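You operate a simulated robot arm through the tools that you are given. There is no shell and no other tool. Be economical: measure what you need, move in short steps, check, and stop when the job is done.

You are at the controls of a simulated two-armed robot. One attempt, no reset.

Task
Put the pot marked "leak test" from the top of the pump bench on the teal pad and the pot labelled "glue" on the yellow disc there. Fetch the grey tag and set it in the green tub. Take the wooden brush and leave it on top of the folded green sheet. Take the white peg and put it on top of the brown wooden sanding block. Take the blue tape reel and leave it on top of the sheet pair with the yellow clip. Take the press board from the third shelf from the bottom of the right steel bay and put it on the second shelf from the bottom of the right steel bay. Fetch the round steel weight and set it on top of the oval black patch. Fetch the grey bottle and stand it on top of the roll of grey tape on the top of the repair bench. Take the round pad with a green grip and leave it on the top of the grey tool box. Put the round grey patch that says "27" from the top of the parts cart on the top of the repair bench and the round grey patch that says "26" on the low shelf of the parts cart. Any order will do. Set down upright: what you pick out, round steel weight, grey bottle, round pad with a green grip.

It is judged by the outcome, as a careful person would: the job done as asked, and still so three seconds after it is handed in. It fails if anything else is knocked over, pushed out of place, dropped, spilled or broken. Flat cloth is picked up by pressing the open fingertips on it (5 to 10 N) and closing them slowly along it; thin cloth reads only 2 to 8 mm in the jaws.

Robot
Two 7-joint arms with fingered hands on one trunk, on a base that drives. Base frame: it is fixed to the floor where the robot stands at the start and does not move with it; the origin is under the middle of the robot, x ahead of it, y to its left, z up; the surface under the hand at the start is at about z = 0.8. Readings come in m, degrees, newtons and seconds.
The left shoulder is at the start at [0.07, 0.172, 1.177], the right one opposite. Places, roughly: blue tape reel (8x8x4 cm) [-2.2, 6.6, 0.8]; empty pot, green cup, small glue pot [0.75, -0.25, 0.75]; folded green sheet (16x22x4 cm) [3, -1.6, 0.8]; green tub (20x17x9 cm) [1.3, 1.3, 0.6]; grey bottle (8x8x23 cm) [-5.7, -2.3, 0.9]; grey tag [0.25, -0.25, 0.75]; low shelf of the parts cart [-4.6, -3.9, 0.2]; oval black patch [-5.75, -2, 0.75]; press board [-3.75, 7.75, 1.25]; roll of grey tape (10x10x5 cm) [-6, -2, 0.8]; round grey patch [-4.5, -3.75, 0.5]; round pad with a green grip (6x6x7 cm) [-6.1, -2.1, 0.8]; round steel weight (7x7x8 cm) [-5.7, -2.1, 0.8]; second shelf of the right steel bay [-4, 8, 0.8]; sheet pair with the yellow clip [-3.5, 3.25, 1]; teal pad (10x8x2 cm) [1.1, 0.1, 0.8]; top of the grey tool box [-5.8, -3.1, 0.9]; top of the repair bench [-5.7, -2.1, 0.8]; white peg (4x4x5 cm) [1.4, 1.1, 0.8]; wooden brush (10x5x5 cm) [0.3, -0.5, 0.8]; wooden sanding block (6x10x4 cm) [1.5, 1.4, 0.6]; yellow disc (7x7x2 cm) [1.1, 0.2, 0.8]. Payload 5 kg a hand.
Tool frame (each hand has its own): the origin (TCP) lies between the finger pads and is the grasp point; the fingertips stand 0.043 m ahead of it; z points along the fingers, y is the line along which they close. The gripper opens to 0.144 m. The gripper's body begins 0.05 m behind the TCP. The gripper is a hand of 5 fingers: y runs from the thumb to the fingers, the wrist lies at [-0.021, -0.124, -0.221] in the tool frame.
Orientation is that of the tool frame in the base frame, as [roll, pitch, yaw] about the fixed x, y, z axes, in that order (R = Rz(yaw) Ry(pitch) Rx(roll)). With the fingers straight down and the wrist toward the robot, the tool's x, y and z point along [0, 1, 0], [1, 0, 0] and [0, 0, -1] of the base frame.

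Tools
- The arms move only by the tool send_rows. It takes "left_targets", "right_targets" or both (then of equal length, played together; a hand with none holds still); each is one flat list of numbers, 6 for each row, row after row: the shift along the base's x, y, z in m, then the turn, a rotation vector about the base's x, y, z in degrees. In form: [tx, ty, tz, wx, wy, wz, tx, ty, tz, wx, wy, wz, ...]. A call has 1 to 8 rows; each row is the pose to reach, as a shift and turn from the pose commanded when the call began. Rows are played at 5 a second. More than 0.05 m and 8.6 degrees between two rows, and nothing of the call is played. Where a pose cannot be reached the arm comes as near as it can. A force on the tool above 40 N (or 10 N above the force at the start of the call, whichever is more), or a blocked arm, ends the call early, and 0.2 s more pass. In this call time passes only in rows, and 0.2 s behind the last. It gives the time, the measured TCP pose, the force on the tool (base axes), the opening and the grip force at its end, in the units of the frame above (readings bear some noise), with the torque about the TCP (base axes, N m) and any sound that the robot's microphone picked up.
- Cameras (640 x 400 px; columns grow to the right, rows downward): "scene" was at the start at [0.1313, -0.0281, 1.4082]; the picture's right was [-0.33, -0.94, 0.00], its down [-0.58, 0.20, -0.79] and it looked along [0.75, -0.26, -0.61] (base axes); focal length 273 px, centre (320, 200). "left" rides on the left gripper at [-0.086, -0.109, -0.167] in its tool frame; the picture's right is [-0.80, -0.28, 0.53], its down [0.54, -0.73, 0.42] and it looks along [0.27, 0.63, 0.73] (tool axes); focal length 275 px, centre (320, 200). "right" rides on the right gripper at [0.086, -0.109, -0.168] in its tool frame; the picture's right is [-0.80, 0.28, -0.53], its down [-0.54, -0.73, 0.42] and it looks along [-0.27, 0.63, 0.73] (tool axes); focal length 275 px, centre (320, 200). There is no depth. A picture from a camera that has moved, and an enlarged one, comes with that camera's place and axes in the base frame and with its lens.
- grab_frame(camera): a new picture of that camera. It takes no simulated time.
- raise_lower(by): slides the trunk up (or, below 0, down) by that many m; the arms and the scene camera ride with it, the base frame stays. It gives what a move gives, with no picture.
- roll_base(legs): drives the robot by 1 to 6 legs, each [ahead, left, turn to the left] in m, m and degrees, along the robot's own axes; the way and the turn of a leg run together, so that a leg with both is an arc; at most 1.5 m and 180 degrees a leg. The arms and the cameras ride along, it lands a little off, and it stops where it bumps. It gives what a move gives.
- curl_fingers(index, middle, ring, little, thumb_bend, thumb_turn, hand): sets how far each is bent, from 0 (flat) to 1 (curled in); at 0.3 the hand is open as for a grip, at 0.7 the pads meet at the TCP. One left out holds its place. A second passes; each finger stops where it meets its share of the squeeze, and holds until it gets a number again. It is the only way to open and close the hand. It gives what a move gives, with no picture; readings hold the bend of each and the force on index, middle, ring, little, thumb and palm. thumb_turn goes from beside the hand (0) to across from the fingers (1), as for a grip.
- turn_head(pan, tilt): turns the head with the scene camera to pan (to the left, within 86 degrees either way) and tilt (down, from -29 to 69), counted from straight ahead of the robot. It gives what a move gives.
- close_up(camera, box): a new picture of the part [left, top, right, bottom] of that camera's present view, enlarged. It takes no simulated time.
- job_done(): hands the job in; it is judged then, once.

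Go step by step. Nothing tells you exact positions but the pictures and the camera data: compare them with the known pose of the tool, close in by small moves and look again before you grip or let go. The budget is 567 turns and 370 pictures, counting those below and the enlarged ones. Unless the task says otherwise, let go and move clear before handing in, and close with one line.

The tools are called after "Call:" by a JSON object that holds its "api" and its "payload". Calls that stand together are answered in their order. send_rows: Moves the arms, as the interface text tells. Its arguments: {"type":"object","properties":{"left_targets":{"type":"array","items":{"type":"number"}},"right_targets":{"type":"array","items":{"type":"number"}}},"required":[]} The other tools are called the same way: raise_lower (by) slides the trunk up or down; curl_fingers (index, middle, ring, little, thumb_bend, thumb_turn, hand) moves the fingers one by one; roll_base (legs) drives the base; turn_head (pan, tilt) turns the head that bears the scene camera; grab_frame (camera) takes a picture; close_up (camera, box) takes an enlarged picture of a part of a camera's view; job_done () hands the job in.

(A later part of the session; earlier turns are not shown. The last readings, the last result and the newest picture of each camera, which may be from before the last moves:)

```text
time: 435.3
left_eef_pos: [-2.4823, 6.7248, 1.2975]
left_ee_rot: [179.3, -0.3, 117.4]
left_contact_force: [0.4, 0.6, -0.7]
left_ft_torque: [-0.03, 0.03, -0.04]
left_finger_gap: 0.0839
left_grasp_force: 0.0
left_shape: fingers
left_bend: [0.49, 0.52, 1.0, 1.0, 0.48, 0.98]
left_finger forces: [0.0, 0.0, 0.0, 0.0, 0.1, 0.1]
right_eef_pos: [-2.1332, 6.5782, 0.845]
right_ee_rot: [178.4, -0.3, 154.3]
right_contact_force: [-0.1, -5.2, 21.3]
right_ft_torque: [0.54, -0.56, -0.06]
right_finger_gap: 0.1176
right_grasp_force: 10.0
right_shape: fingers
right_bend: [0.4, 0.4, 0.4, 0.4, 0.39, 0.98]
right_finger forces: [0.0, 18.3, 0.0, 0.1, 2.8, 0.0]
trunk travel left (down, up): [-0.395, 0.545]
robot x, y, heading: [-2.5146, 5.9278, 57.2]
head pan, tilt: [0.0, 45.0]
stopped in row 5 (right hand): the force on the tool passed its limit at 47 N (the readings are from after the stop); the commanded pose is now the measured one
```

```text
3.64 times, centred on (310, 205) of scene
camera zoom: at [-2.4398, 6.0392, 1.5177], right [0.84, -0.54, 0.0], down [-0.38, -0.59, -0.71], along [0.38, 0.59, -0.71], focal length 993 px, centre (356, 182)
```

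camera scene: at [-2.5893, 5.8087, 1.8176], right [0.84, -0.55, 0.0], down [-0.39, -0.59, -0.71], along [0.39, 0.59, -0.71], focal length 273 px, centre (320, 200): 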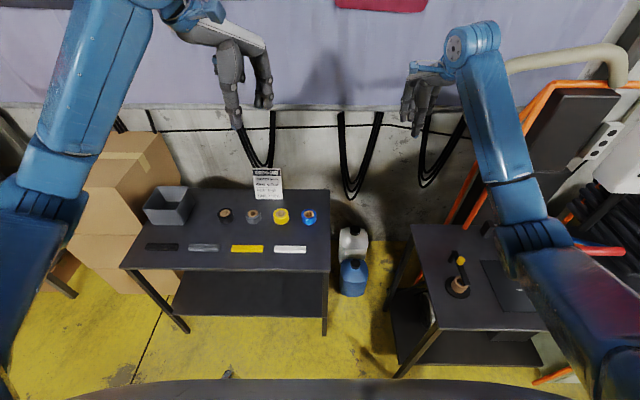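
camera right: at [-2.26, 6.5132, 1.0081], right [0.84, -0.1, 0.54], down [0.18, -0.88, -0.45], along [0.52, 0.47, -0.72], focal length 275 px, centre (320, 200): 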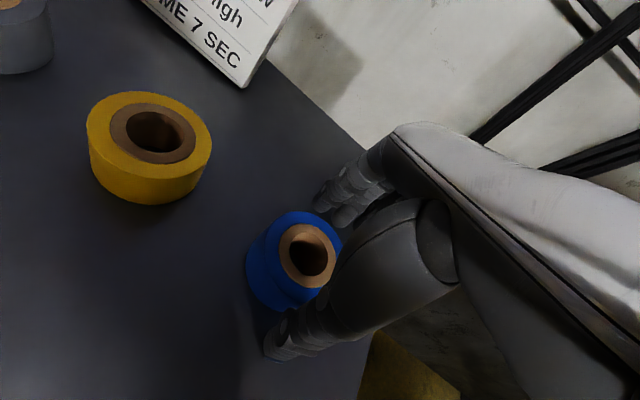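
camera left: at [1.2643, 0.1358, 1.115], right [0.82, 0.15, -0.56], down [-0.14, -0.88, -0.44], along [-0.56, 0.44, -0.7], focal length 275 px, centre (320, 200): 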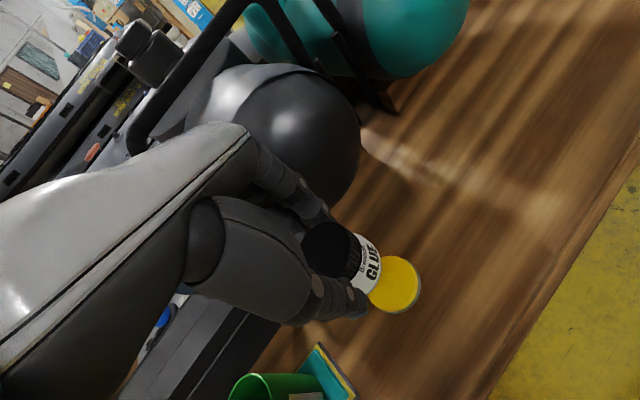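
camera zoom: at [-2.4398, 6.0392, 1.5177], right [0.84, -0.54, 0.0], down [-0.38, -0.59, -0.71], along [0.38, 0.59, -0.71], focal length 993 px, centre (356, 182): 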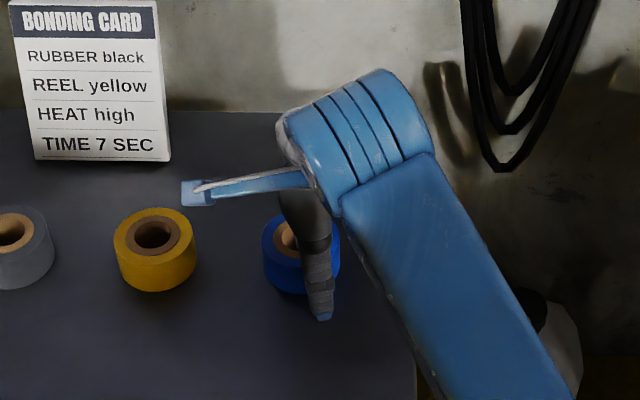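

Tips touch the desk (z≈0.80), so the reel is at (-2.156,6.573). Raise 7 mm, shift, and close.

Call:
{"api": "send_rows", "payload": {"right_targets": [0, 0, 0.008, 0, 0, 0, -0.009, -0.011, 0.008, 0, 0, 0]}}

Call:
{"api": "curl_fingers", "payload": {"hand": "right", "index": 0.62, "middle": 0.62, "ring": 0.5, "little": 0.5, "thumb_bend": 0.62}}

Call:
{"api": "grab_frame", "payload": {"camera": "right"}}

```text
time: 435.9
left_eef_pos: [-2.4836, 6.7248, 1.2976]
left_ee_rot: [179.3, -0.3, 117.4]
left_contact_force: [-0.4, -0.8, -0.4]
left_ft_torque: [0.03, -0.05, 0.03]
left_finger_gap: 0.0839
left_grasp_force: 0.0
left_shape: fingers
left_bend: [0.49, 0.52, 1.0, 1.0, 0.48, 0.98]
left_finger forces: [0.0, 0.0, 0.0, 0.0, 0.1, 0.1]
right_eef_pos: [-2.144, 6.5642, 0.8491]
right_ee_rot: [178.8, -0.4, 154.3]
right_contact_force: [0.3, -1.1, 1.0]
right_ft_torque: [0.0, 0.01, 0.04]
right_finger_gap: 0.1148
right_grasp_force: 0.1
right_shape: fingers
right_bend: [0.4, 0.4, 0.4, 0.4, 0.4, 0.97]
right_finger forces: [0.0, 0.0, 0.0, 0.1, 0.1, 0.0]
trunk travel left (down, up): [-0.395, 0.545]
robot x, y, heading: [-2.5131, 5.9266, 57.0]
head pan, tilt: [0.0, 45.0]
```

```text
time: 436.9
left_eef_pos: [-2.484, 6.7265, 1.2964]
left_ee_rot: [179.3, -0.2, 117.4]
left_contact_force: [0.4, -0.4, 0.0]
left_ft_torque: [0.04, -0.01, 0.0]
left_finger_gap: 0.0839
left_grasp_force: 0.0
left_shape: fingers
left_bend: [0.49, 0.52, 1.0, 1.0, 0.48, 0.98]
left_finger forces: [0.0, 0.0, 0.0, 0.1, 0.1, 0.0]
right_eef_pos: [-2.1434, 6.565, 0.8486]
right_ee_rot: [178.8, -0.2, 154.3]
right_contact_force: [-0.2, -0.5, -0.1]
right_ft_torque: [-0.02, -0.01, -0.01]
right_finger_gap: 0.0684
right_grasp_force: 12.1
right_shape: fingers
right_bend: [0.53, 0.6, 0.5, 0.5, 0.54, 0.97]
right_finger forces: [10.1, 2.0, 0.1, 0.0, 12.3, 0.0]
trunk travel left (down, up): [-0.395, 0.545]
robot x, y, heading: [-2.5096, 5.9278, 57.2]
head pan, tilt: [0.0, 45.0]
```

```text
181 pictures are left
camera right: at [-2.2684, 6.5011, 1.0126], right [0.84, -0.1, 0.54], down [0.18, -0.88, -0.44], along [0.52, 0.46, -0.72], focal length 275 px, centre (320, 200)
```

right: 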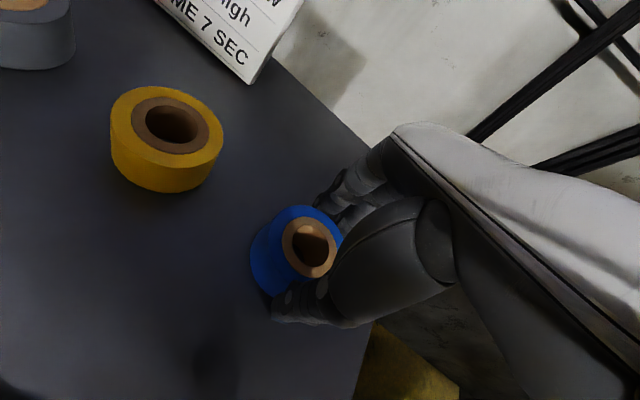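

Reel gripped. Lift it and look left at the steel bays.

Call:
{"api": "send_rows", "payload": {"right_targets": [0, 0, 0.04, 0, 0, 0, 0, 0, 0.08, 0, 0, 0, 0, 0, 0.12, 0, 0, 0, -0.01, -0.02, 0.16, 0, 0, 0, -0.02, -0.04, 0.2, 0, 0, 0, -0.03, -0.06, 0.24, 0, 0, 0, -0.04, -0.08, 0.28, 0, 0, 0]}}

Call:
{"api": "roll_base", "payload": {"legs": [[-0.3, 0, 0], [0, 0, 60]]}}

Call:
{"api": "turn_head", "payload": {"pan": 0, "tilt": 20}}

Call:
{"api": "grab_frame", "payload": {"camera": "scene"}}

```text
time: 438.5
left_eef_pos: [-2.4797, 6.7251, 1.2977]
left_ee_rot: [179.3, -0.2, 117.2]
left_contact_force: [-0.3, -0.3, -0.3]
left_ft_torque: [0.02, 0.04, -0.01]
left_finger_gap: 0.0839
left_grasp_force: 0.0
left_shape: fingers
left_bend: [0.49, 0.52, 1.0, 1.0, 0.48, 0.98]
left_finger forces: [0.1, 0.1, 0.0, 0.0, 0.0, 0.0]
right_eef_pos: [-2.0982, 6.4717, 1.0728]
right_ee_rot: [178.7, 7.8, 149.4]
right_contact_force: [0.0, 0.5, -1.8]
right_ft_torque: [0.01, 0.01, 0.05]
right_finger_gap: 0.0682
right_grasp_force: 12.3
right_shape: fingers
right_bend: [0.53, 0.61, 0.5, 0.5, 0.55, 0.97]
right_finger forces: [10.2, 2.3, 0.0, 0.0, 11.9, 0.0]
right hand out of reach, approached as far as the arm can: row 7
trunk travel left (down, up): [-0.395, 0.545]
robot x, y, heading: [-2.5082, 5.9322, 57.1]
head pan, tilt: [0.0, 45.0]
stopped in row 7 (right hand): the arm was blocked; the commanded pose is now the measured one
```

```text
time: 443.2
left_eef_pos: [-3.3554, 6.0927, 1.298]
left_ee_rot: [179.2, -0.2, 177.5]
left_contact_force: [-0.4, -0.8, -0.2]
left_ft_torque: [0.0, -0.01, -0.02]
left_finger_gap: 0.0842
left_grasp_force: 0.1
left_shape: fingers
left_bend: [0.49, 0.52, 1.0, 1.0, 0.48, 0.98]
left_finger forces: [0.0, 0.0, 0.0, 0.0, 0.1, 0.0]
right_eef_pos: [-2.9454, 6.2984, 1.0727]
right_ee_rot: [178.9, 7.9, -150.4]
right_contact_force: [-0.2, -0.8, -0.8]
right_ft_torque: [0.0, 0.0, 0.04]
right_finger_gap: 0.0681
right_grasp_force: 11.5
right_shape: fingers
right_bend: [0.53, 0.61, 0.5, 0.5, 0.55, 0.97]
right_finger forces: [9.8, 2.0, 0.1, 0.0, 11.3, 0.0]
trunk travel left (down, up): [-0.395, 0.545]
robot x, y, heading: [-2.6746, 5.6724, 117.4]
head pan, tilt: [0.0, 45.0]
```

```text
time: 444.1
left_eef_pos: [-3.3546, 6.0934, 1.2964]
left_ee_rot: [179.3, -0.1, 177.5]
left_contact_force: [0.3, -0.4, 0.2]
left_ft_torque: [-0.01, -0.05, -0.01]
left_finger_gap: 0.0837
left_grasp_force: 0.0
left_shape: fingers
left_bend: [0.49, 0.52, 1.0, 1.0, 0.48, 0.98]
left_finger forces: [0.0, 0.0, 0.0, 0.0, 0.1, 0.0]
right_eef_pos: [-2.9458, 6.2988, 1.0712]
right_ee_rot: [179.0, 7.9, -150.5]
right_contact_force: [0.1, 1.2, -0.5]
right_ft_torque: [0.01, 0.0, 0.03]
right_finger_gap: 0.0678
right_grasp_force: 11.5
right_shape: fingers
right_bend: [0.53, 0.61, 0.5, 0.5, 0.55, 0.97]
right_finger forces: [9.8, 2.0, 0.0, 0.0, 11.3, 0.1]
trunk travel left (down, up): [-0.395, 0.545]
robot x, y, heading: [-2.6763, 5.6735, 117.2]
head pan, tilt: [0.0, 20.0]
```

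```text
180 pictures are left
camera scene: at [-2.7434, 5.8015, 1.5562], right [0.89, 0.46, 0.0], down [0.16, -0.3, -0.94], along [-0.43, 0.83, -0.34], focal length 273 px, centre (320, 200)
```

scene: 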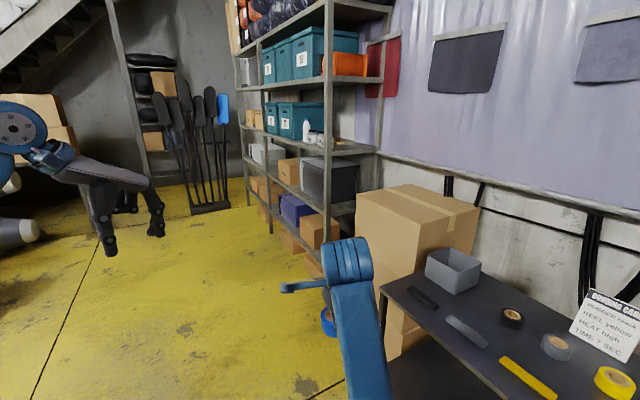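

The right bay's open front faces my left aisle. Drive parallel to it and then face it.

Call:
{"api": "roll_base", "payload": {"legs": [[0.9, 0.48, 0], [0.85, 0.48, 0], [0, 0, -61]]}}

Call:
{"api": "turn_head", "payload": {"pan": 0, "tilt": 15}}

Call:
{"api": "grab_frame", "payload": {"camera": "scene"}}

```text
time: 456.7
left_eef_pos: [-4.2921, 7.5968, 1.2968]
left_ee_rot: [179.2, -0.2, 116.8]
left_contact_force: [0.2, 0.2, -0.2]
left_ft_torque: [-0.02, 0.02, 0.03]
left_finger_gap: 0.0841
left_grasp_force: 0.0
left_shape: fingers
left_bend: [0.49, 0.52, 1.0, 1.0, 0.48, 0.98]
left_finger forces: [0.0, 0.1, 0.0, 0.1, 0.1, 0.0]
right_eef_pos: [-3.9124, 7.3408, 1.0715]
right_ee_rot: [179.0, 7.8, 149.0]
right_contact_force: [-0.1, -0.2, -0.5]
right_ft_torque: [-0.01, 0.0, -0.01]
right_finger_gap: 0.0677
right_grasp_force: 11.3
right_shape: fingers
right_bend: [0.53, 0.61, 0.5, 0.5, 0.55, 0.97]
right_finger forces: [9.7, 2.0, 0.0, 0.1, 10.9, 0.0]
trunk travel left (down, up): [-0.395, 0.545]
robot x, y, heading: [-4.3281, 6.8025, 56.5]
head pan, tilt: [0.0, 20.0]
```

```text
time: 457.4
left_eef_pos: [-4.2911, 7.5983, 1.2962]
left_ee_rot: [179.3, -0.2, 116.8]
left_contact_force: [0.4, -0.1, 0.0]
left_ft_torque: [0.02, 0.01, 0.02]
left_finger_gap: 0.0841
left_grasp_force: 0.0
left_shape: fingers
left_bend: [0.49, 0.52, 1.0, 1.0, 0.48, 0.98]
left_finger forces: [0.0, 0.1, 0.0, 0.0, 0.0, 0.1]
right_eef_pos: [-3.9108, 7.3411, 1.073]
right_ee_rot: [178.9, 8.0, 148.9]
right_contact_force: [0.0, 0.9, -1.6]
right_ft_torque: [0.0, 0.03, 0.03]
right_finger_gap: 0.0675
right_grasp_force: 11.0
right_shape: fingers
right_bend: [0.53, 0.61, 0.5, 0.5, 0.55, 0.97]
right_finger forces: [9.7, 2.0, 0.0, 0.0, 11.0, 0.0]
trunk travel left (down, up): [-0.395, 0.545]
robot x, y, heading: [-4.3232, 6.8018, 56.6]
head pan, tilt: [0.0, 15.0]
```

```text
179 pictures are left
camera scene: at [-4.2471, 6.9215, 1.5644], right [0.84, -0.55, 0.0], down [-0.14, -0.22, -0.97], along [0.53, 0.81, -0.26], focal length 273 px, centre (320, 200)
```

scene: 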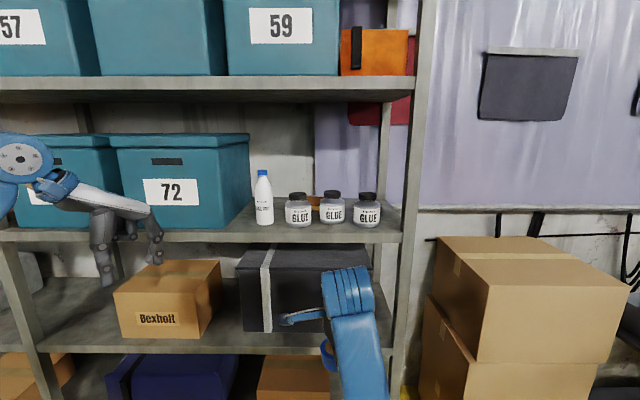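

Call:
{"api": "close_up", "payload": {"camera": "scene", "box": [230, 140, 410, 260]}}

Call:
{"api": "raise_lower", "payload": {"by": 0.3}}

Call:
{"api": "turn_head", "payload": {"pan": -8, "tilt": 35}}

Call:
{"api": "grab_frame", "payload": {"camera": "scene"}}

```text
3.33 times, centred on (320, 200) of scene
camera zoom: at [-4.2471, 6.9215, 1.5644], right [0.84, -0.55, 0.0], down [-0.14, -0.22, -0.97], along [0.53, 0.81, -0.26], focal length 910 px, centre (320, 200)
```

zoom: 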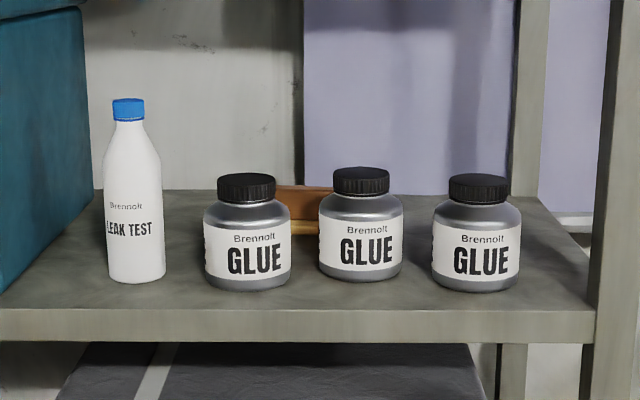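

```text
time: 460.4
left_eef_pos: [-4.2927, 7.5983, 1.5962]
left_ee_rot: [179.3, -0.3, 116.8]
left_contact_force: [0.3, 0.2, 0.8]
left_ft_torque: [0.01, 0.02, 0.01]
left_finger_gap: 0.0839
left_grasp_force: 0.0
left_shape: fingers
left_bend: [0.49, 0.52, 1.0, 1.0, 0.48, 0.98]
left_finger forces: [0.0, 0.0, 0.0, 0.0, 0.1, 0.1]
right_eef_pos: [-3.9113, 7.3418, 1.3722]
right_ee_rot: [178.9, 7.9, 148.9]
right_contact_force: [0.3, 0.0, -1.3]
right_ft_torque: [0.0, -0.02, 0.01]
right_finger_gap: 0.0675
right_grasp_force: 11.2
right_shape: fingers
right_bend: [0.53, 0.61, 0.5, 0.5, 0.55, 0.97]
right_finger forces: [9.8, 2.1, 0.1, 0.1, 11.1, 0.0]
trunk travel left (down, up): [-0.695, 0.245]
robot x, y, heading: [-4.3252, 6.7976, 56.7]
head pan, tilt: [0.0, 15.0]
```

```text
time: 461.2
left_eef_pos: [-4.292, 7.5981, 1.5978]
left_ee_rot: [179.3, -0.2, 116.9]
left_contact_force: [0.0, -0.3, 0.3]
left_ft_torque: [0.0, -0.03, 0.01]
left_finger_gap: 0.0838
left_grasp_force: 0.1
left_shape: fingers
left_bend: [0.49, 0.52, 1.0, 1.0, 0.48, 0.98]
left_finger forces: [0.0, 0.0, 0.1, 0.0, 0.0, 0.0]
right_eef_pos: [-3.91, 7.3414, 1.3726]
right_ee_rot: [178.9, 7.9, 148.9]
right_contact_force: [-0.2, 0.5, -1.2]
right_ft_torque: [-0.01, -0.01, 0.04]
right_finger_gap: 0.0676
right_grasp_force: 11.2
right_shape: fingers
right_bend: [0.53, 0.61, 0.5, 0.5, 0.55, 0.97]
right_finger forces: [9.7, 1.9, 0.1, 0.0, 11.0, 0.1]
trunk travel left (down, up): [-0.695, 0.245]
robot x, y, heading: [-4.325, 6.804, 56.7]
head pan, tilt: [-8.0, 35.0]
```

```text
177 pictures are left
camera scene: at [-4.2404, 6.9099, 1.8325], right [0.75, -0.66, 0.0], down [-0.38, -0.43, -0.82], along [0.54, 0.62, -0.57], focal length 273 px, centre (320, 200)
```

scene: 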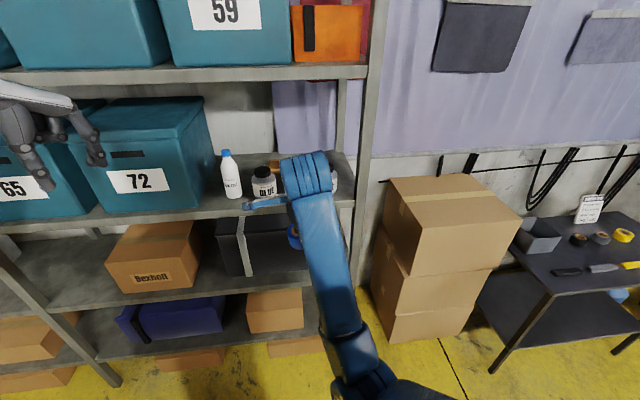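

The press board is behind the three glue jars on the third shelf. Move the right hand aside and look from just under the fourth shelf.

Call:
{"api": "send_rows", "payload": {"right_targets": [0.035, -0.023, 0, 0, 0, 0, 0.07, -0.046, 0, 0, 0, 0, 0.105, -0.069, 0, 0, 0, 0, 0.14, -0.092, 0, 0, 0, 0, 0.175, -0.115, 0, 0, 0, 0, 0.21, -0.137, 0, 0, 0, 0]}}

Call:
{"api": "raise_lower", "payload": {"by": -0.24}}

Call:
{"api": "close_up", "payload": {"camera": "scene", "box": [180, 60, 420, 220]}}

```text
time: 462.6
left_eef_pos: [-4.2898, 7.5958, 1.5977]
left_ee_rot: [179.2, -0.3, 116.9]
left_contact_force: [0.5, -0.7, 1.1]
left_ft_torque: [0.02, 0.02, 0.02]
left_finger_gap: 0.0841
left_grasp_force: 0.0
left_shape: fingers
left_bend: [0.49, 0.52, 1.0, 1.0, 0.48, 0.98]
left_finger forces: [0.1, 0.0, 0.0, 0.0, 0.0, 0.0]
right_eef_pos: [-3.7018, 7.1995, 1.3717]
right_ee_rot: [178.9, 7.8, 148.9]
right_contact_force: [-0.1, -0.8, -1.5]
right_ft_torque: [0.01, 0.01, -0.01]
right_finger_gap: 0.0677
right_grasp_force: 11.5
right_shape: fingers
right_bend: [0.53, 0.61, 0.5, 0.5, 0.55, 0.97]
right_finger forces: [9.7, 2.0, 0.0, 0.0, 11.0, 0.0]
trunk travel left (down, up): [-0.695, 0.245]
robot x, y, heading: [-4.3257, 6.7996, 56.7]
head pan, tilt: [-8.0, 35.0]
```

```text
time: 465.1
left_eef_pos: [-4.2913, 7.5965, 1.3578]
left_ee_rot: [179.2, -0.2, 116.7]
left_contact_force: [0.2, -0.8, 0.2]
left_ft_torque: [0.0, -0.01, 0.01]
left_finger_gap: 0.084
left_grasp_force: 0.0
left_shape: fingers
left_bend: [0.49, 0.52, 1.0, 1.0, 0.48, 0.98]
left_finger forces: [0.0, 0.0, 0.1, 0.0, 0.0, 0.1]
right_eef_pos: [-3.7032, 7.2007, 1.1327]
right_ee_rot: [178.8, 7.7, 148.9]
right_contact_force: [-0.4, -0.8, -1.3]
right_ft_torque: [0.0, -0.01, 0.0]
right_finger_gap: 0.0675
right_grasp_force: 11.4
right_shape: fingers
right_bend: [0.53, 0.61, 0.5, 0.5, 0.55, 0.97]
right_finger forces: [9.7, 1.9, 0.0, 0.1, 11.0, 0.0]
trunk travel left (down, up): [-0.455, 0.485]
robot x, y, heading: [-4.3234, 6.8007, 56.6]
head pan, tilt: [-8.0, 35.0]
```

```text
2.50 times, centred on (300, 140) of scene
camera zoom: at [-4.2404, 6.9094, 1.5925], right [0.75, -0.66, 0.0], down [-0.38, -0.43, -0.82], along [0.54, 0.61, -0.57], focal length 683 px, centre (370, 350)
```

zoom: 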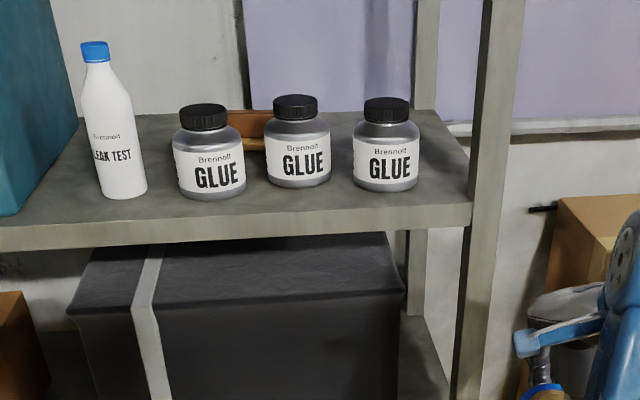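

Use the left-hand camera for a top view of the board: move it in front, above jar height.

Call:
{"api": "raise_lower", "payload": {"by": 0.14}}

Call:
{"api": "send_rows", "payload": {"left_targets": [0.045, -0.002, 0, 0, 0, 0, 0.09, -0.004, 0, 0, 0, 0, 0.135, -0.006, 0, 0, 0, 0, 0.18, -0.008, 0, 0, 0, 0, 0.225, -0.01, 0, 0, 0, 0, 0.27, -0.012, 0, 0, 0, 0, 0.315, -0.014, 0, 0, 0, 0, 0.36, -0.016, 0, 0, 0, 0]}}

Call:
{"api": "grab_frame", "payload": {"camera": "left"}}

```text
time: 466.8
left_eef_pos: [-4.2913, 7.5966, 1.4968]
left_ee_rot: [179.4, -0.2, 116.8]
left_contact_force: [0.0, 0.3, -0.5]
left_ft_torque: [-0.01, -0.01, -0.01]
left_finger_gap: 0.0838
left_grasp_force: 0.1
left_shape: fingers
left_bend: [0.49, 0.52, 1.0, 1.0, 0.48, 0.98]
left_finger forces: [0.0, 0.1, 0.1, 0.1, 0.0, 0.1]
right_eef_pos: [-3.7025, 7.1998, 1.2708]
right_ee_rot: [179.0, 7.8, 149.0]
right_contact_force: [0.4, -0.5, -1.6]
right_ft_torque: [0.04, 0.0, 0.0]
right_finger_gap: 0.0675
right_grasp_force: 11.5
right_shape: fingers
right_bend: [0.53, 0.61, 0.5, 0.5, 0.55, 0.97]
right_finger forces: [9.8, 1.9, 0.1, 0.1, 11.0, 0.0]
trunk travel left (down, up): [-0.595, 0.345]
robot x, y, heading: [-4.3239, 6.7999, 56.6]
head pan, tilt: [-8.0, 35.0]
```

```text
time: 468.6
left_eef_pos: [-3.9288, 7.5797, 1.4965]
left_ee_rot: [179.3, -0.4, 116.7]
left_contact_force: [0.5, 1.3, -0.5]
left_ft_torque: [-0.03, 0.06, -0.01]
left_finger_gap: 0.0839
left_grasp_force: 0.1
left_shape: fingers
left_bend: [0.49, 0.52, 1.0, 1.0, 0.48, 0.98]
left_finger forces: [0.0, 0.0, 0.0, 0.0, 0.1, 0.1]
right_eef_pos: [-3.7006, 7.2011, 1.2691]
right_ee_rot: [178.9, 7.7, 148.9]
right_contact_force: [1.7, -0.8, -1.5]
right_ft_torque: [0.0, 0.08, -0.01]
right_finger_gap: 0.0675
right_grasp_force: 11.0
right_shape: fingers
right_bend: [0.53, 0.61, 0.5, 0.5, 0.55, 0.97]
right_finger forces: [9.7, 2.0, 0.0, 0.0, 11.0, 0.1]
trunk travel left (down, up): [-0.595, 0.345]
robot x, y, heading: [-4.3279, 6.7989, 56.7]
head pan, tilt: [-8.0, 35.0]
```

```text
175 pictures are left
camera left: at [-3.9882, 7.4515, 1.6614], right [0.11, -0.83, -0.54], down [-0.89, 0.16, -0.43], along [0.44, 0.53, -0.72], focal length 275 px, centre (320, 200)
```

left: 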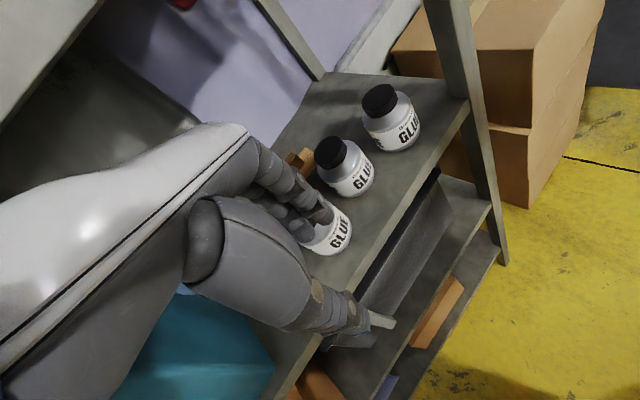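

Call:
{"api": "send_rows", "payload": {"left_targets": [0.02, -0.02, 0, 0, 0, 7.5, 0.04, -0.04, 0, 0, 0, 15, 0.06, -0.06, 0, 0, 0, 22.5, 0.08, -0.075, 0, 0, 0, 30]}}

Call:
{"api": "grab_frame", "payload": {"camera": "left"}}

```text
time: 469.6
left_eef_pos: [-3.8469, 7.5047, 1.4978]
left_ee_rot: [179.2, -0.3, 147.0]
left_contact_force: [0.0, 0.1, 0.6]
left_ft_torque: [0.01, 0.0, -0.01]
left_finger_gap: 0.0839
left_grasp_force: 0.1
left_shape: fingers
left_bend: [0.49, 0.52, 1.0, 1.0, 0.48, 0.98]
left_finger forces: [0.0, 0.0, 0.0, 0.0, 0.0, 0.1]
right_eef_pos: [-3.7023, 7.1987, 1.2715]
right_ee_rot: [179.0, 7.7, 149.0]
right_contact_force: [0.8, 0.2, -1.0]
right_ft_torque: [0.01, 0.02, -0.01]
right_finger_gap: 0.0675
right_grasp_force: 11.4
right_shape: fingers
right_bend: [0.53, 0.61, 0.5, 0.5, 0.55, 0.97]
right_finger forces: [9.8, 2.0, 0.0, 0.1, 11.0, 0.0]
trunk travel left (down, up): [-0.595, 0.345]
robot x, y, heading: [-4.3253, 6.7991, 56.5]
head pan, tilt: [-8.0, 35.0]
```

```text
174 pictures are left
camera left: at [-3.8357, 7.3641, 1.6631], right [0.51, -0.66, -0.54], down [-0.85, -0.31, -0.43], along [0.12, 0.68, -0.72], focal length 275 px, centre (320, 200)
```

left: 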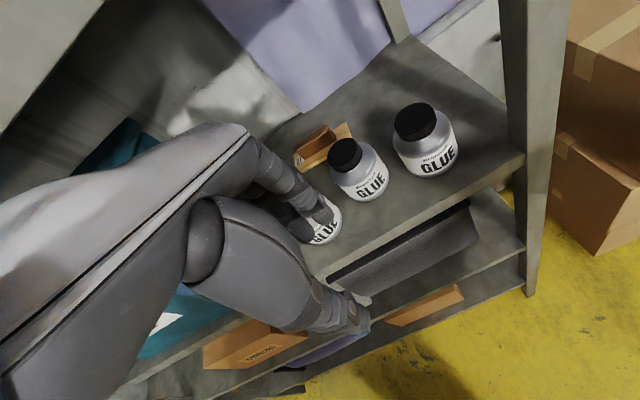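

Call:
{"api": "close_up", "payload": {"camera": "left", "box": [270, 80, 480, 240]}}

```text
2.50 times, centred on (375, 160) of left
camera zoom: at [-3.8357, 7.3641, 1.6631], right [0.51, -0.66, -0.54], down [-0.85, -0.31, -0.43], along [0.12, 0.68, -0.72], focal length 688 px, centre (182, 300)
```

zoom: 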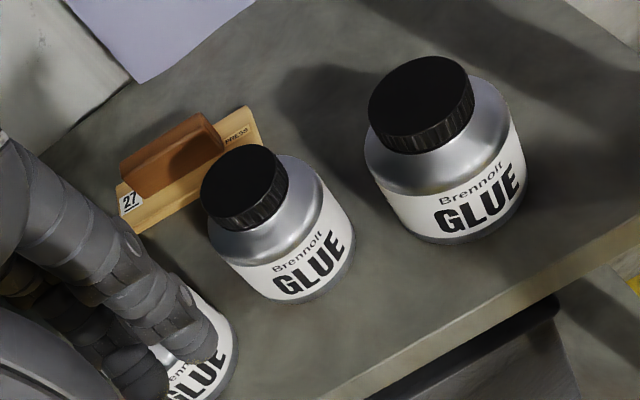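

Press board: base plate with a brown handle block, centre ≈ (-3.65,7.845), behind the jars. I'll tilt the left hand ~22° forward to pass between jar tops and the shelf above. First retract both hands, tilt, then approach 0.26 m.

Call:
{"api": "send_rows", "payload": {"left_targets": [-0.025, -0.037, 0, 0, 0, 0, -0.05, -0.075, 0, 0, 0, 0, -0.075, -0.11, 0, 6.2, -4.1, 0, -0.1, -0.15, 0, 12.4, -8.2, 0, -0.11, -0.167, 0, 18.4, -12.1, 0], "right_targets": [0.01, -0.03, 0, 0, 0, 0, 0.02, -0.06, 0, 0, 0, 0, 0.03, -0.09, 0, 0, 0, 0, 0.04, -0.12, 0, 0, 0, 0, 0.04, -0.12, 0, 0, 0, 0]}}

Call:
{"api": "curl_fingers", "payload": {"hand": "left", "index": 0.48, "middle": 0.48, "ring": 0.5, "little": 0.5, "thumb_bend": 0.48}}

```text
time: 471.0
left_eef_pos: [-3.9606, 7.3384, 1.4964]
left_ee_rot: [157.1, -0.1, 147.0]
left_contact_force: [-0.1, 0.3, -0.2]
left_ft_torque: [0.02, 0.01, 0.0]
left_finger_gap: 0.0838
left_grasp_force: 0.0
left_shape: fingers
left_bend: [0.49, 0.52, 1.0, 1.0, 0.48, 0.98]
left_finger forces: [0.1, 0.0, 0.0, 0.0, 0.0, 0.0]
right_eef_pos: [-3.6283, 7.0467, 1.283]
right_ee_rot: [179.1, 11.9, 145.6]
right_contact_force: [0.1, 0.5, -0.7]
right_ft_torque: [0.0, 0.01, 0.0]
right_finger_gap: 0.0674
right_grasp_force: 11.1
right_shape: fingers
right_bend: [0.53, 0.61, 0.5, 0.5, 0.55, 0.97]
right_finger forces: [9.8, 2.0, 0.0, 0.0, 11.1, 0.1]
trunk travel left (down, up): [-0.595, 0.345]
robot x, y, heading: [-4.3289, 6.7971, 56.4]
head pan, tilt: [-8.0, 35.0]
stopped in row 5 (right hand): the arm was blocked; the commanded pose is now the measured one
```

```text
time: 472.0
left_eef_pos: [-3.9614, 7.3358, 1.4971]
left_ee_rot: [157.1, -0.1, 146.8]
left_contact_force: [-0.4, 0.6, 0.6]
left_ft_torque: [0.0, -0.02, -0.01]
left_finger_gap: 0.0855
left_grasp_force: 0.0
left_shape: fingers
left_bend: [0.48, 0.48, 0.5, 0.5, 0.48, 0.98]
left_finger forces: [0.1, 0.0, 0.1, 0.0, 0.0, 0.0]
right_eef_pos: [-3.6312, 7.0458, 1.2833]
right_ee_rot: [179.0, 11.8, 145.8]
right_contact_force: [-0.8, -0.2, -1.4]
right_ft_torque: [0.02, -0.02, 0.0]
right_finger_gap: 0.0673
right_grasp_force: 11.4
right_shape: fingers
right_bend: [0.53, 0.61, 0.5, 0.5, 0.55, 0.97]
right_finger forces: [9.8, 2.0, 0.0, 0.0, 11.1, 0.1]
trunk travel left (down, up): [-0.595, 0.345]
robot x, y, heading: [-4.3231, 6.8019, 56.8]
head pan, tilt: [-8.0, 35.0]
```

Call:
{"api": "roll_base", "payload": {"legs": [[0.26, -0.12, 0]]}}

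Call:
{"api": "turn_head", "payload": {"pan": 0, "tilt": 30}}

Call:
{"api": "grab_frame", "payload": {"camera": "left"}}

Call:
{"api": "grab_frame", "payload": {"camera": "scene"}}

```text
time: 474.0
left_eef_pos: [-3.7162, 7.48, 1.4972]
left_ee_rot: [157.0, -0.1, 146.6]
left_contact_force: [-0.1, 0.3, -0.3]
left_ft_torque: [0.03, 0.0, 0.01]
left_finger_gap: 0.0856
left_grasp_force: 0.1
left_shape: fingers
left_bend: [0.48, 0.48, 0.5, 0.5, 0.48, 0.98]
left_finger forces: [0.0, 0.1, 0.0, 0.0, 0.0, 0.0]
right_eef_pos: [-3.3852, 7.1869, 1.284]
right_ee_rot: [178.9, 12.0, 145.3]
right_contact_force: [-0.3, -0.8, -1.7]
right_ft_torque: [0.02, -0.05, 0.02]
right_finger_gap: 0.0675
right_grasp_force: 11.6
right_shape: fingers
right_bend: [0.53, 0.61, 0.5, 0.5, 0.55, 0.97]
right_finger forces: [9.9, 2.1, 0.0, 0.0, 11.1, 0.1]
trunk travel left (down, up): [-0.595, 0.345]
robot x, y, heading: [-4.0815, 6.9465, 56.4]
head pan, tilt: [-8.0, 35.0]
```

```text
time: 474.7
left_eef_pos: [-3.7137, 7.4796, 1.497]
left_ee_rot: [157.1, -0.1, 146.6]
left_contact_force: [-0.6, 0.1, 0.4]
left_ft_torque: [0.03, -0.02, 0.03]
left_finger_gap: 0.0856
left_grasp_force: 0.0
left_shape: fingers
left_bend: [0.48, 0.48, 0.5, 0.5, 0.48, 0.98]
left_finger forces: [0.0, 0.0, 0.0, 0.1, 0.1, 0.0]
right_eef_pos: [-3.3844, 7.1872, 1.2827]
right_ee_rot: [179.0, 12.0, 145.2]
right_contact_force: [-0.4, 0.2, -0.2]
right_ft_torque: [0.02, 0.02, 0.02]
right_finger_gap: 0.0673
right_grasp_force: 11.4
right_shape: fingers
right_bend: [0.53, 0.61, 0.5, 0.5, 0.55, 0.97]
right_finger forces: [9.8, 2.1, 0.1, 0.0, 11.0, 0.0]
trunk travel left (down, up): [-0.595, 0.345]
robot x, y, heading: [-4.0843, 6.9443, 56.7]
head pan, tilt: [0.0, 30.0]
```

```text
172 pictures are left
camera left: at [-3.7339, 7.2947, 1.6082], right [0.63, -0.48, -0.6], down [-0.73, -0.12, -0.67], along [0.25, 0.87, -0.43], focal length 275 px, centre (320, 200)
```

left: 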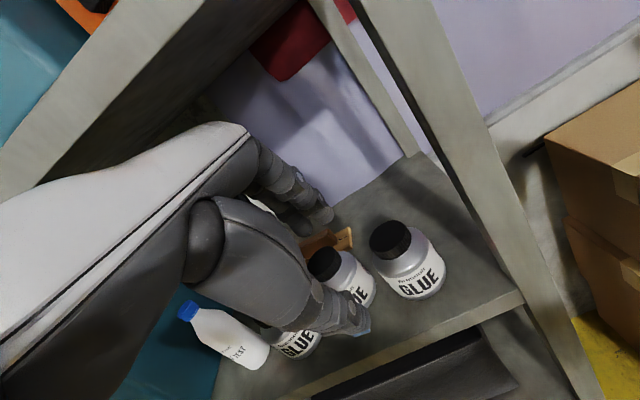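

```text
171 pictures are left
camera scene: at [-4.0047, 7.0646, 1.7402], right [0.83, -0.56, 0.0], down [-0.28, -0.42, -0.87], along [0.48, 0.72, -0.5], focal length 273 px, centre (320, 200)
```

scene: 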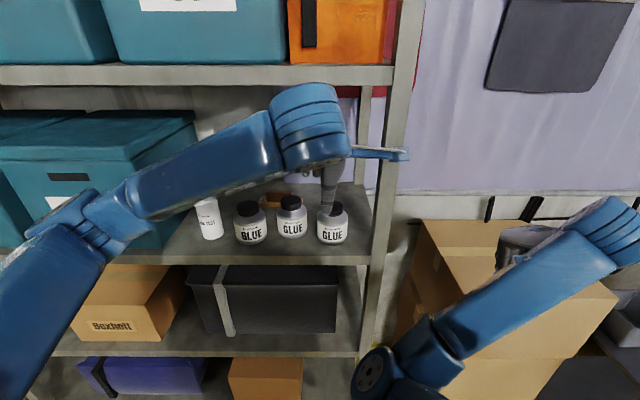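

Shelf z≈1.25, jar tops ≈1.36, handle centre ≈ (-3.66,7.835). Align sideways in front of the rack first.

Call:
{"api": "send_rows", "payload": {"left_targets": [-0.035, 0.023, -0.015, 0, 0, 0, -0.07, 0.047, -0.03, 0, 0, 0, -0.105, 0.07, -0.05, 0, 0, 0, -0.139, 0.094, -0.06, 0, 0, 0]}}

Call:
{"api": "grab_frame", "payload": {"camera": "left"}}

Call:
{"api": "grab_frame", "payload": {"camera": "scene"}}

```text
time: 475.7
left_eef_pos: [-3.8568, 7.577, 1.4385]
left_ee_rot: [157.1, 0.0, 146.5]
left_contact_force: [-1.4, 0.7, 0.3]
left_ft_torque: [0.0, -0.05, -0.05]
left_finger_gap: 0.0854
left_grasp_force: 0.1
left_shape: fingers
left_bend: [0.48, 0.48, 0.5, 0.5, 0.48, 0.98]
left_finger forces: [0.0, 0.0, 0.1, 0.0, 0.0, 0.0]
right_eef_pos: [-3.3869, 7.1877, 1.2833]
right_ee_rot: [179.0, 12.1, 145.2]
right_contact_force: [-1.0, -0.2, -1.3]
right_ft_torque: [0.0, -0.07, -0.02]
right_finger_gap: 0.0673
right_grasp_force: 11.5
right_shape: fingers
right_bend: [0.53, 0.61, 0.5, 0.5, 0.55, 0.97]
right_finger forces: [9.8, 1.8, 0.0, 0.1, 11.1, 0.0]
trunk travel left (down, up): [-0.595, 0.345]
robot x, y, heading: [-4.0852, 6.9423, 56.1]
head pan, tilt: [0.0, 30.0]
```

```text
170 pictures are left
camera left: at [-3.8772, 7.3915, 1.5502], right [0.63, -0.48, -0.6], down [-0.73, -0.12, -0.67], along [0.25, 0.87, -0.43], focal length 275 px, centre (320, 200)
```

left: 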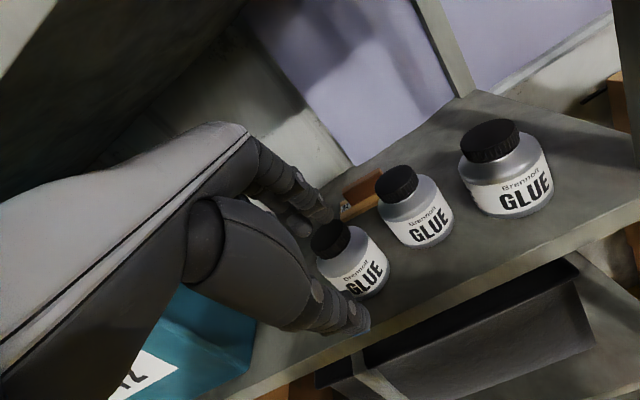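

```text
169 pictures are left
camera scene: at [-4.0077, 7.0657, 1.7404], right [0.83, -0.56, 0.0], down [-0.28, -0.42, -0.87], along [0.48, 0.72, -0.5], focal length 273 px, centre (320, 200)
```

scene: 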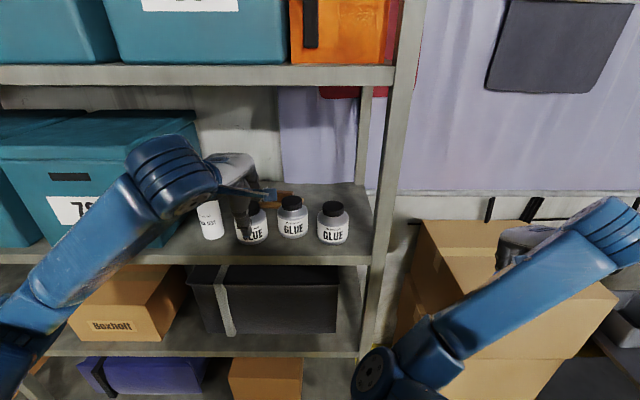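

Call:
{"api": "send_rows", "payload": {"left_targets": [0.021, -0.014, 0, 0, 0, 0, 0.043, 0.019, 0, 0, 0, 0, 0.065, 0.052, 0, 0, 0, 0, 0.087, 0.085, 0, 0, 0, 0, 0.109, 0.118, 0, 0, 0, 0]}}

Call:
{"api": "grab_frame", "payload": {"camera": "left"}}

Call:
{"api": "grab_frame", "payload": {"camera": "scene"}}

```text
time: 476.9
left_eef_pos: [-3.7453, 7.6955, 1.4357]
left_ee_rot: [157.3, -0.2, 146.6]
left_contact_force: [0.4, 0.6, -1.2]
left_ft_torque: [-0.07, 0.02, -0.01]
left_finger_gap: 0.0854
left_grasp_force: 0.0
left_shape: fingers
left_bend: [0.48, 0.48, 0.5, 0.5, 0.48, 0.98]
left_finger forces: [0.1, 0.0, 0.0, 0.0, 0.1, 0.0]
right_eef_pos: [-3.3847, 7.1874, 1.2826]
right_ee_rot: [179.2, 12.0, 145.2]
right_contact_force: [0.0, 1.1, -1.0]
right_ft_torque: [-0.04, 0.01, 0.01]
right_finger_gap: 0.0672
right_grasp_force: 11.9
right_shape: fingers
right_bend: [0.53, 0.61, 0.5, 0.5, 0.55, 0.97]
right_finger forces: [9.9, 2.0, 0.1, 0.0, 11.1, 0.0]
trunk travel left (down, up): [-0.595, 0.345]
robot x, y, heading: [-4.0831, 6.9488, 56.5]
head pan, tilt: [0.0, 30.0]
```

```text
168 pictures are left
camera left: at [-3.7652, 7.5094, 1.5477], right [0.63, -0.48, -0.6], down [-0.73, -0.12, -0.67], along [0.25, 0.87, -0.43], focal length 275 px, centre (320, 200)
```

left: 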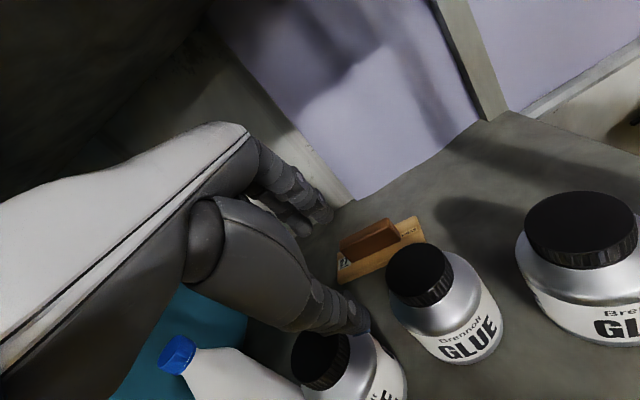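

```text
167 pictures are left
camera scene: at [-4.003, 7.0661, 1.74], right [0.83, -0.56, 0.0], down [-0.28, -0.42, -0.87], along [0.48, 0.72, -0.5], focal length 273 px, centre (320, 200)
```

scene: 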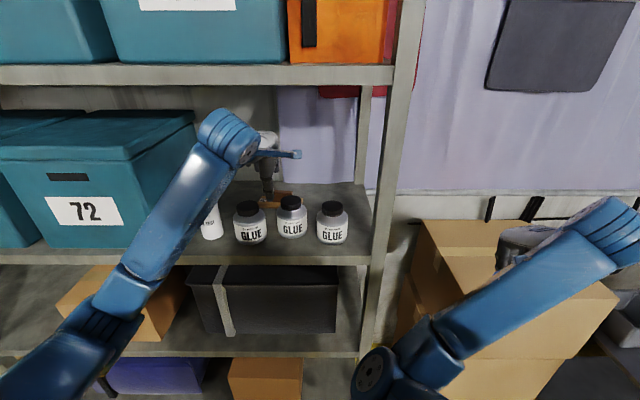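

Clear view: handle centre ≈ (-3.666,7.80), rotated a bit. Go forward over it with a −15° yaw, then descend.

Call:
{"api": "send_rows", "payload": {"left_targets": [0.023, 0.038, 0, 0, 0, -5, 0.046, 0.077, 0, 0, 0, -10, 0.069, 0.1155, 0, 0, 0, -15, 0.069, 0.1155, -0.03, 0, 0, -15, 0.069, 0.1155, -0.06, 0, 0, -15]}}

Call:
{"api": "grab_frame", "payload": {"camera": "left"}}

Call:
{"api": "grab_frame", "payload": {"camera": "scene"}}

```text
time: 478.1
left_eef_pos: [-3.6767, 7.8103, 1.3752]
left_ee_rot: [157.1, 0.0, 131.5]
left_contact_force: [-0.4, 0.1, 0.1]
left_ft_torque: [-0.03, -0.03, -0.02]
left_finger_gap: 0.0857
left_grasp_force: 0.0
left_shape: fingers
left_bend: [0.48, 0.48, 0.5, 0.5, 0.48, 0.98]
left_finger forces: [0.1, 0.0, 0.0, 0.0, 0.0, 0.1]
right_eef_pos: [-3.3855, 7.1886, 1.282]
right_ee_rot: [178.9, 12.0, 145.1]
right_contact_force: [0.8, -0.2, -0.5]
right_ft_torque: [0.01, 0.0, 0.03]
right_finger_gap: 0.0673
right_grasp_force: 11.8
right_shape: fingers
right_bend: [0.53, 0.61, 0.5, 0.5, 0.55, 0.97]
right_finger forces: [9.9, 2.0, 0.0, 0.1, 11.1, 0.1]
trunk travel left (down, up): [-0.595, 0.345]
robot x, y, heading: [-4.0849, 6.9489, 56.1]
head pan, tilt: [0.0, 30.0]
```

```text
166 pictures are left
camera left: at [-3.7431, 7.6364, 1.4864], right [0.49, -0.63, -0.6], down [-0.74, 0.07, -0.67], along [0.47, 0.77, -0.43], focal length 275 px, centre (320, 200)
```

left: 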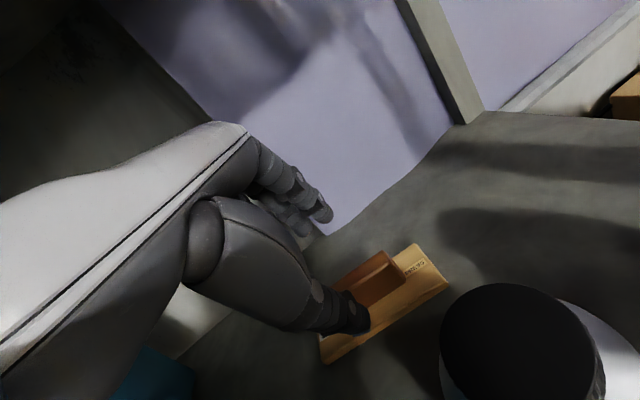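

```text
165 pictures are left
camera scene: at [-4.0044, 7.0658, 1.7402], right [0.83, -0.56, 0.0], down [-0.28, -0.42, -0.87], along [0.48, 0.72, -0.5], focal length 273 px, centre (320, 200)
```

scene: 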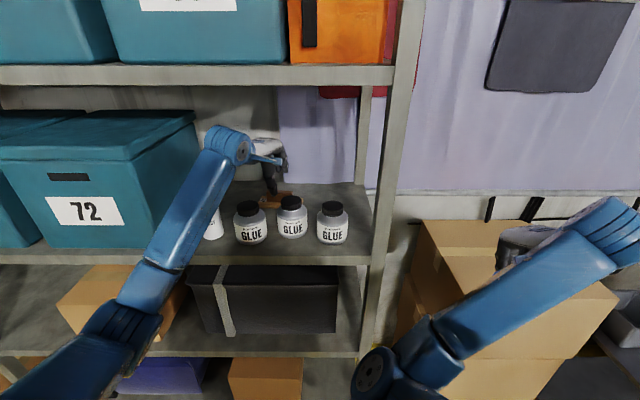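

Call:
{"api": "send_rows", "payload": {"left_targets": [0.003, 0, -0.02, 0, 0, 0, 0.005, 0, -0.04, 0, 0, 0, 0.005, 0, -0.053, 0, 0, 0]}}

Call:
{"api": "grab_frame", "payload": {"camera": "left"}}

```text
time: 478.9
left_eef_pos: [-3.6711, 7.8086, 1.3247]
left_ee_rot: [157.1, -0.1, 131.5]
left_contact_force: [-0.6, 0.0, 0.3]
left_ft_torque: [-0.02, 0.01, -0.03]
left_finger_gap: 0.0857
left_grasp_force: 0.0
left_shape: fingers
left_bend: [0.48, 0.48, 0.5, 0.5, 0.48, 0.98]
left_finger forces: [0.0, 0.1, 0.0, 0.0, 0.0, 0.1]
right_eef_pos: [-3.3856, 7.1879, 1.2833]
right_ee_rot: [179.0, 12.1, 145.2]
right_contact_force: [-0.7, 0.1, -0.8]
right_ft_torque: [0.01, -0.03, 0.03]
right_finger_gap: 0.0673
right_grasp_force: 11.4
right_shape: fingers
right_bend: [0.53, 0.61, 0.5, 0.5, 0.55, 0.97]
right_finger forces: [9.8, 1.9, 0.0, 0.0, 11.1, 0.0]
trunk travel left (down, up): [-0.595, 0.345]
robot x, y, heading: [-4.0857, 6.9451, 56.3]
head pan, tilt: [0.0, 30.0]
```

```text
164 pictures are left
camera left: at [-3.7374, 7.6332, 1.4356], right [0.49, -0.63, -0.6], down [-0.74, 0.07, -0.67], along [0.47, 0.77, -0.43], focal length 275 px, centre (320, 200)
```

left: 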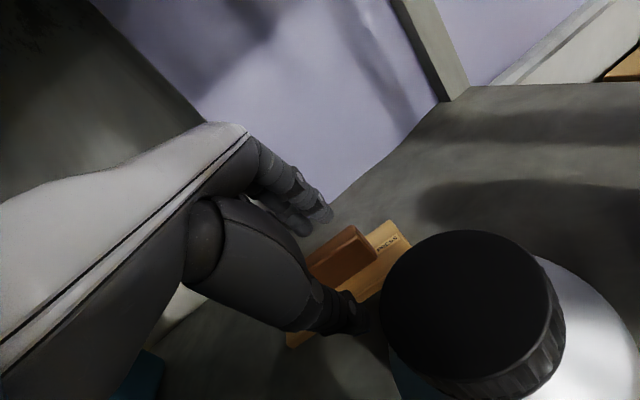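

Call:
{"api": "send_rows", "payload": {"left_targets": [0.003, -0.002, -0.007, 0, 0, 0, 0.003, -0.002, -0.014, 0, 0, 0]}}

Call:
{"api": "curl_fingers", "payload": {"hand": "left", "index": 0.72, "middle": 0.72, "ring": 0.72, "little": 0.6, "thumb_bend": 0.7}}

Call:
{"api": "grab_frame", "payload": {"camera": "left"}}

```text
time: 479.5
left_eef_pos: [-3.667, 7.8065, 1.3094]
left_ee_rot: [157.1, -0.1, 131.5]
left_contact_force: [1.1, 0.5, 1.0]
left_ft_torque: [-0.01, 0.03, -0.01]
left_finger_gap: 0.0853
left_grasp_force: 0.1
left_shape: fingers
left_bend: [0.48, 0.48, 0.5, 0.5, 0.48, 0.98]
left_finger forces: [0.1, 0.1, 0.0, 0.1, 0.0, 0.1]
right_eef_pos: [-3.3843, 7.1879, 1.2843]
right_ee_rot: [179.0, 12.1, 145.2]
right_contact_force: [0.5, 0.4, -1.0]
right_ft_torque: [-0.03, 0.06, 0.05]
right_finger_gap: 0.0673
right_grasp_force: 11.2
right_shape: fingers
right_bend: [0.53, 0.61, 0.5, 0.5, 0.55, 0.97]
right_finger forces: [9.9, 1.9, 0.0, 0.1, 11.1, 0.0]
trunk travel left (down, up): [-0.595, 0.345]
robot x, y, heading: [-4.0807, 6.9492, 56.4]
head pan, tilt: [0.0, 30.0]
```

```text
time: 480.5
left_eef_pos: [-3.669, 7.8042, 1.3136]
left_ee_rot: [156.6, -0.2, 131.7]
left_contact_force: [5.4, 6.6, 33.3]
left_ft_torque: [0.87, -0.73, 0.05]
left_finger_gap: 0.0165
left_grasp_force: 24.7
left_shape: fingers
left_bend: [0.71, 0.65, 0.72, 0.6, 0.68, 0.97]
left_finger forces: [14.2, 28.1, 0.0, 0.0, 5.8, 0.0]
right_eef_pos: [-3.3853, 7.1851, 1.2848]
right_ee_rot: [178.9, 11.9, 145.2]
right_contact_force: [-0.3, 0.4, -0.7]
right_ft_torque: [-0.05, -0.02, -0.01]
right_finger_gap: 0.0676
right_grasp_force: 11.1
right_shape: fingers
right_bend: [0.53, 0.61, 0.5, 0.5, 0.55, 0.97]
right_finger forces: [9.8, 2.0, 0.0, 0.0, 11.1, 0.0]
trunk travel left (down, up): [-0.595, 0.345]
robot x, y, heading: [-4.0779, 6.9493, 56.3]
head pan, tilt: [0.0, 30.0]
```

```text
163 pictures are left
camera left: at [-3.7349, 7.6294, 1.4248], right [0.49, -0.63, -0.61], down [-0.73, 0.08, -0.67], along [0.47, 0.77, -0.42], focal length 275 px, centre (320, 200)
```

left: 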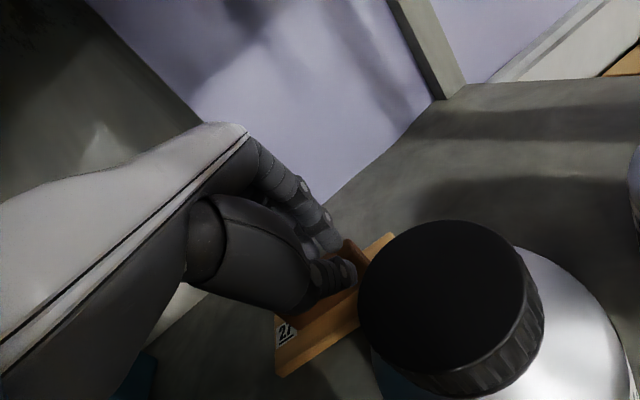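

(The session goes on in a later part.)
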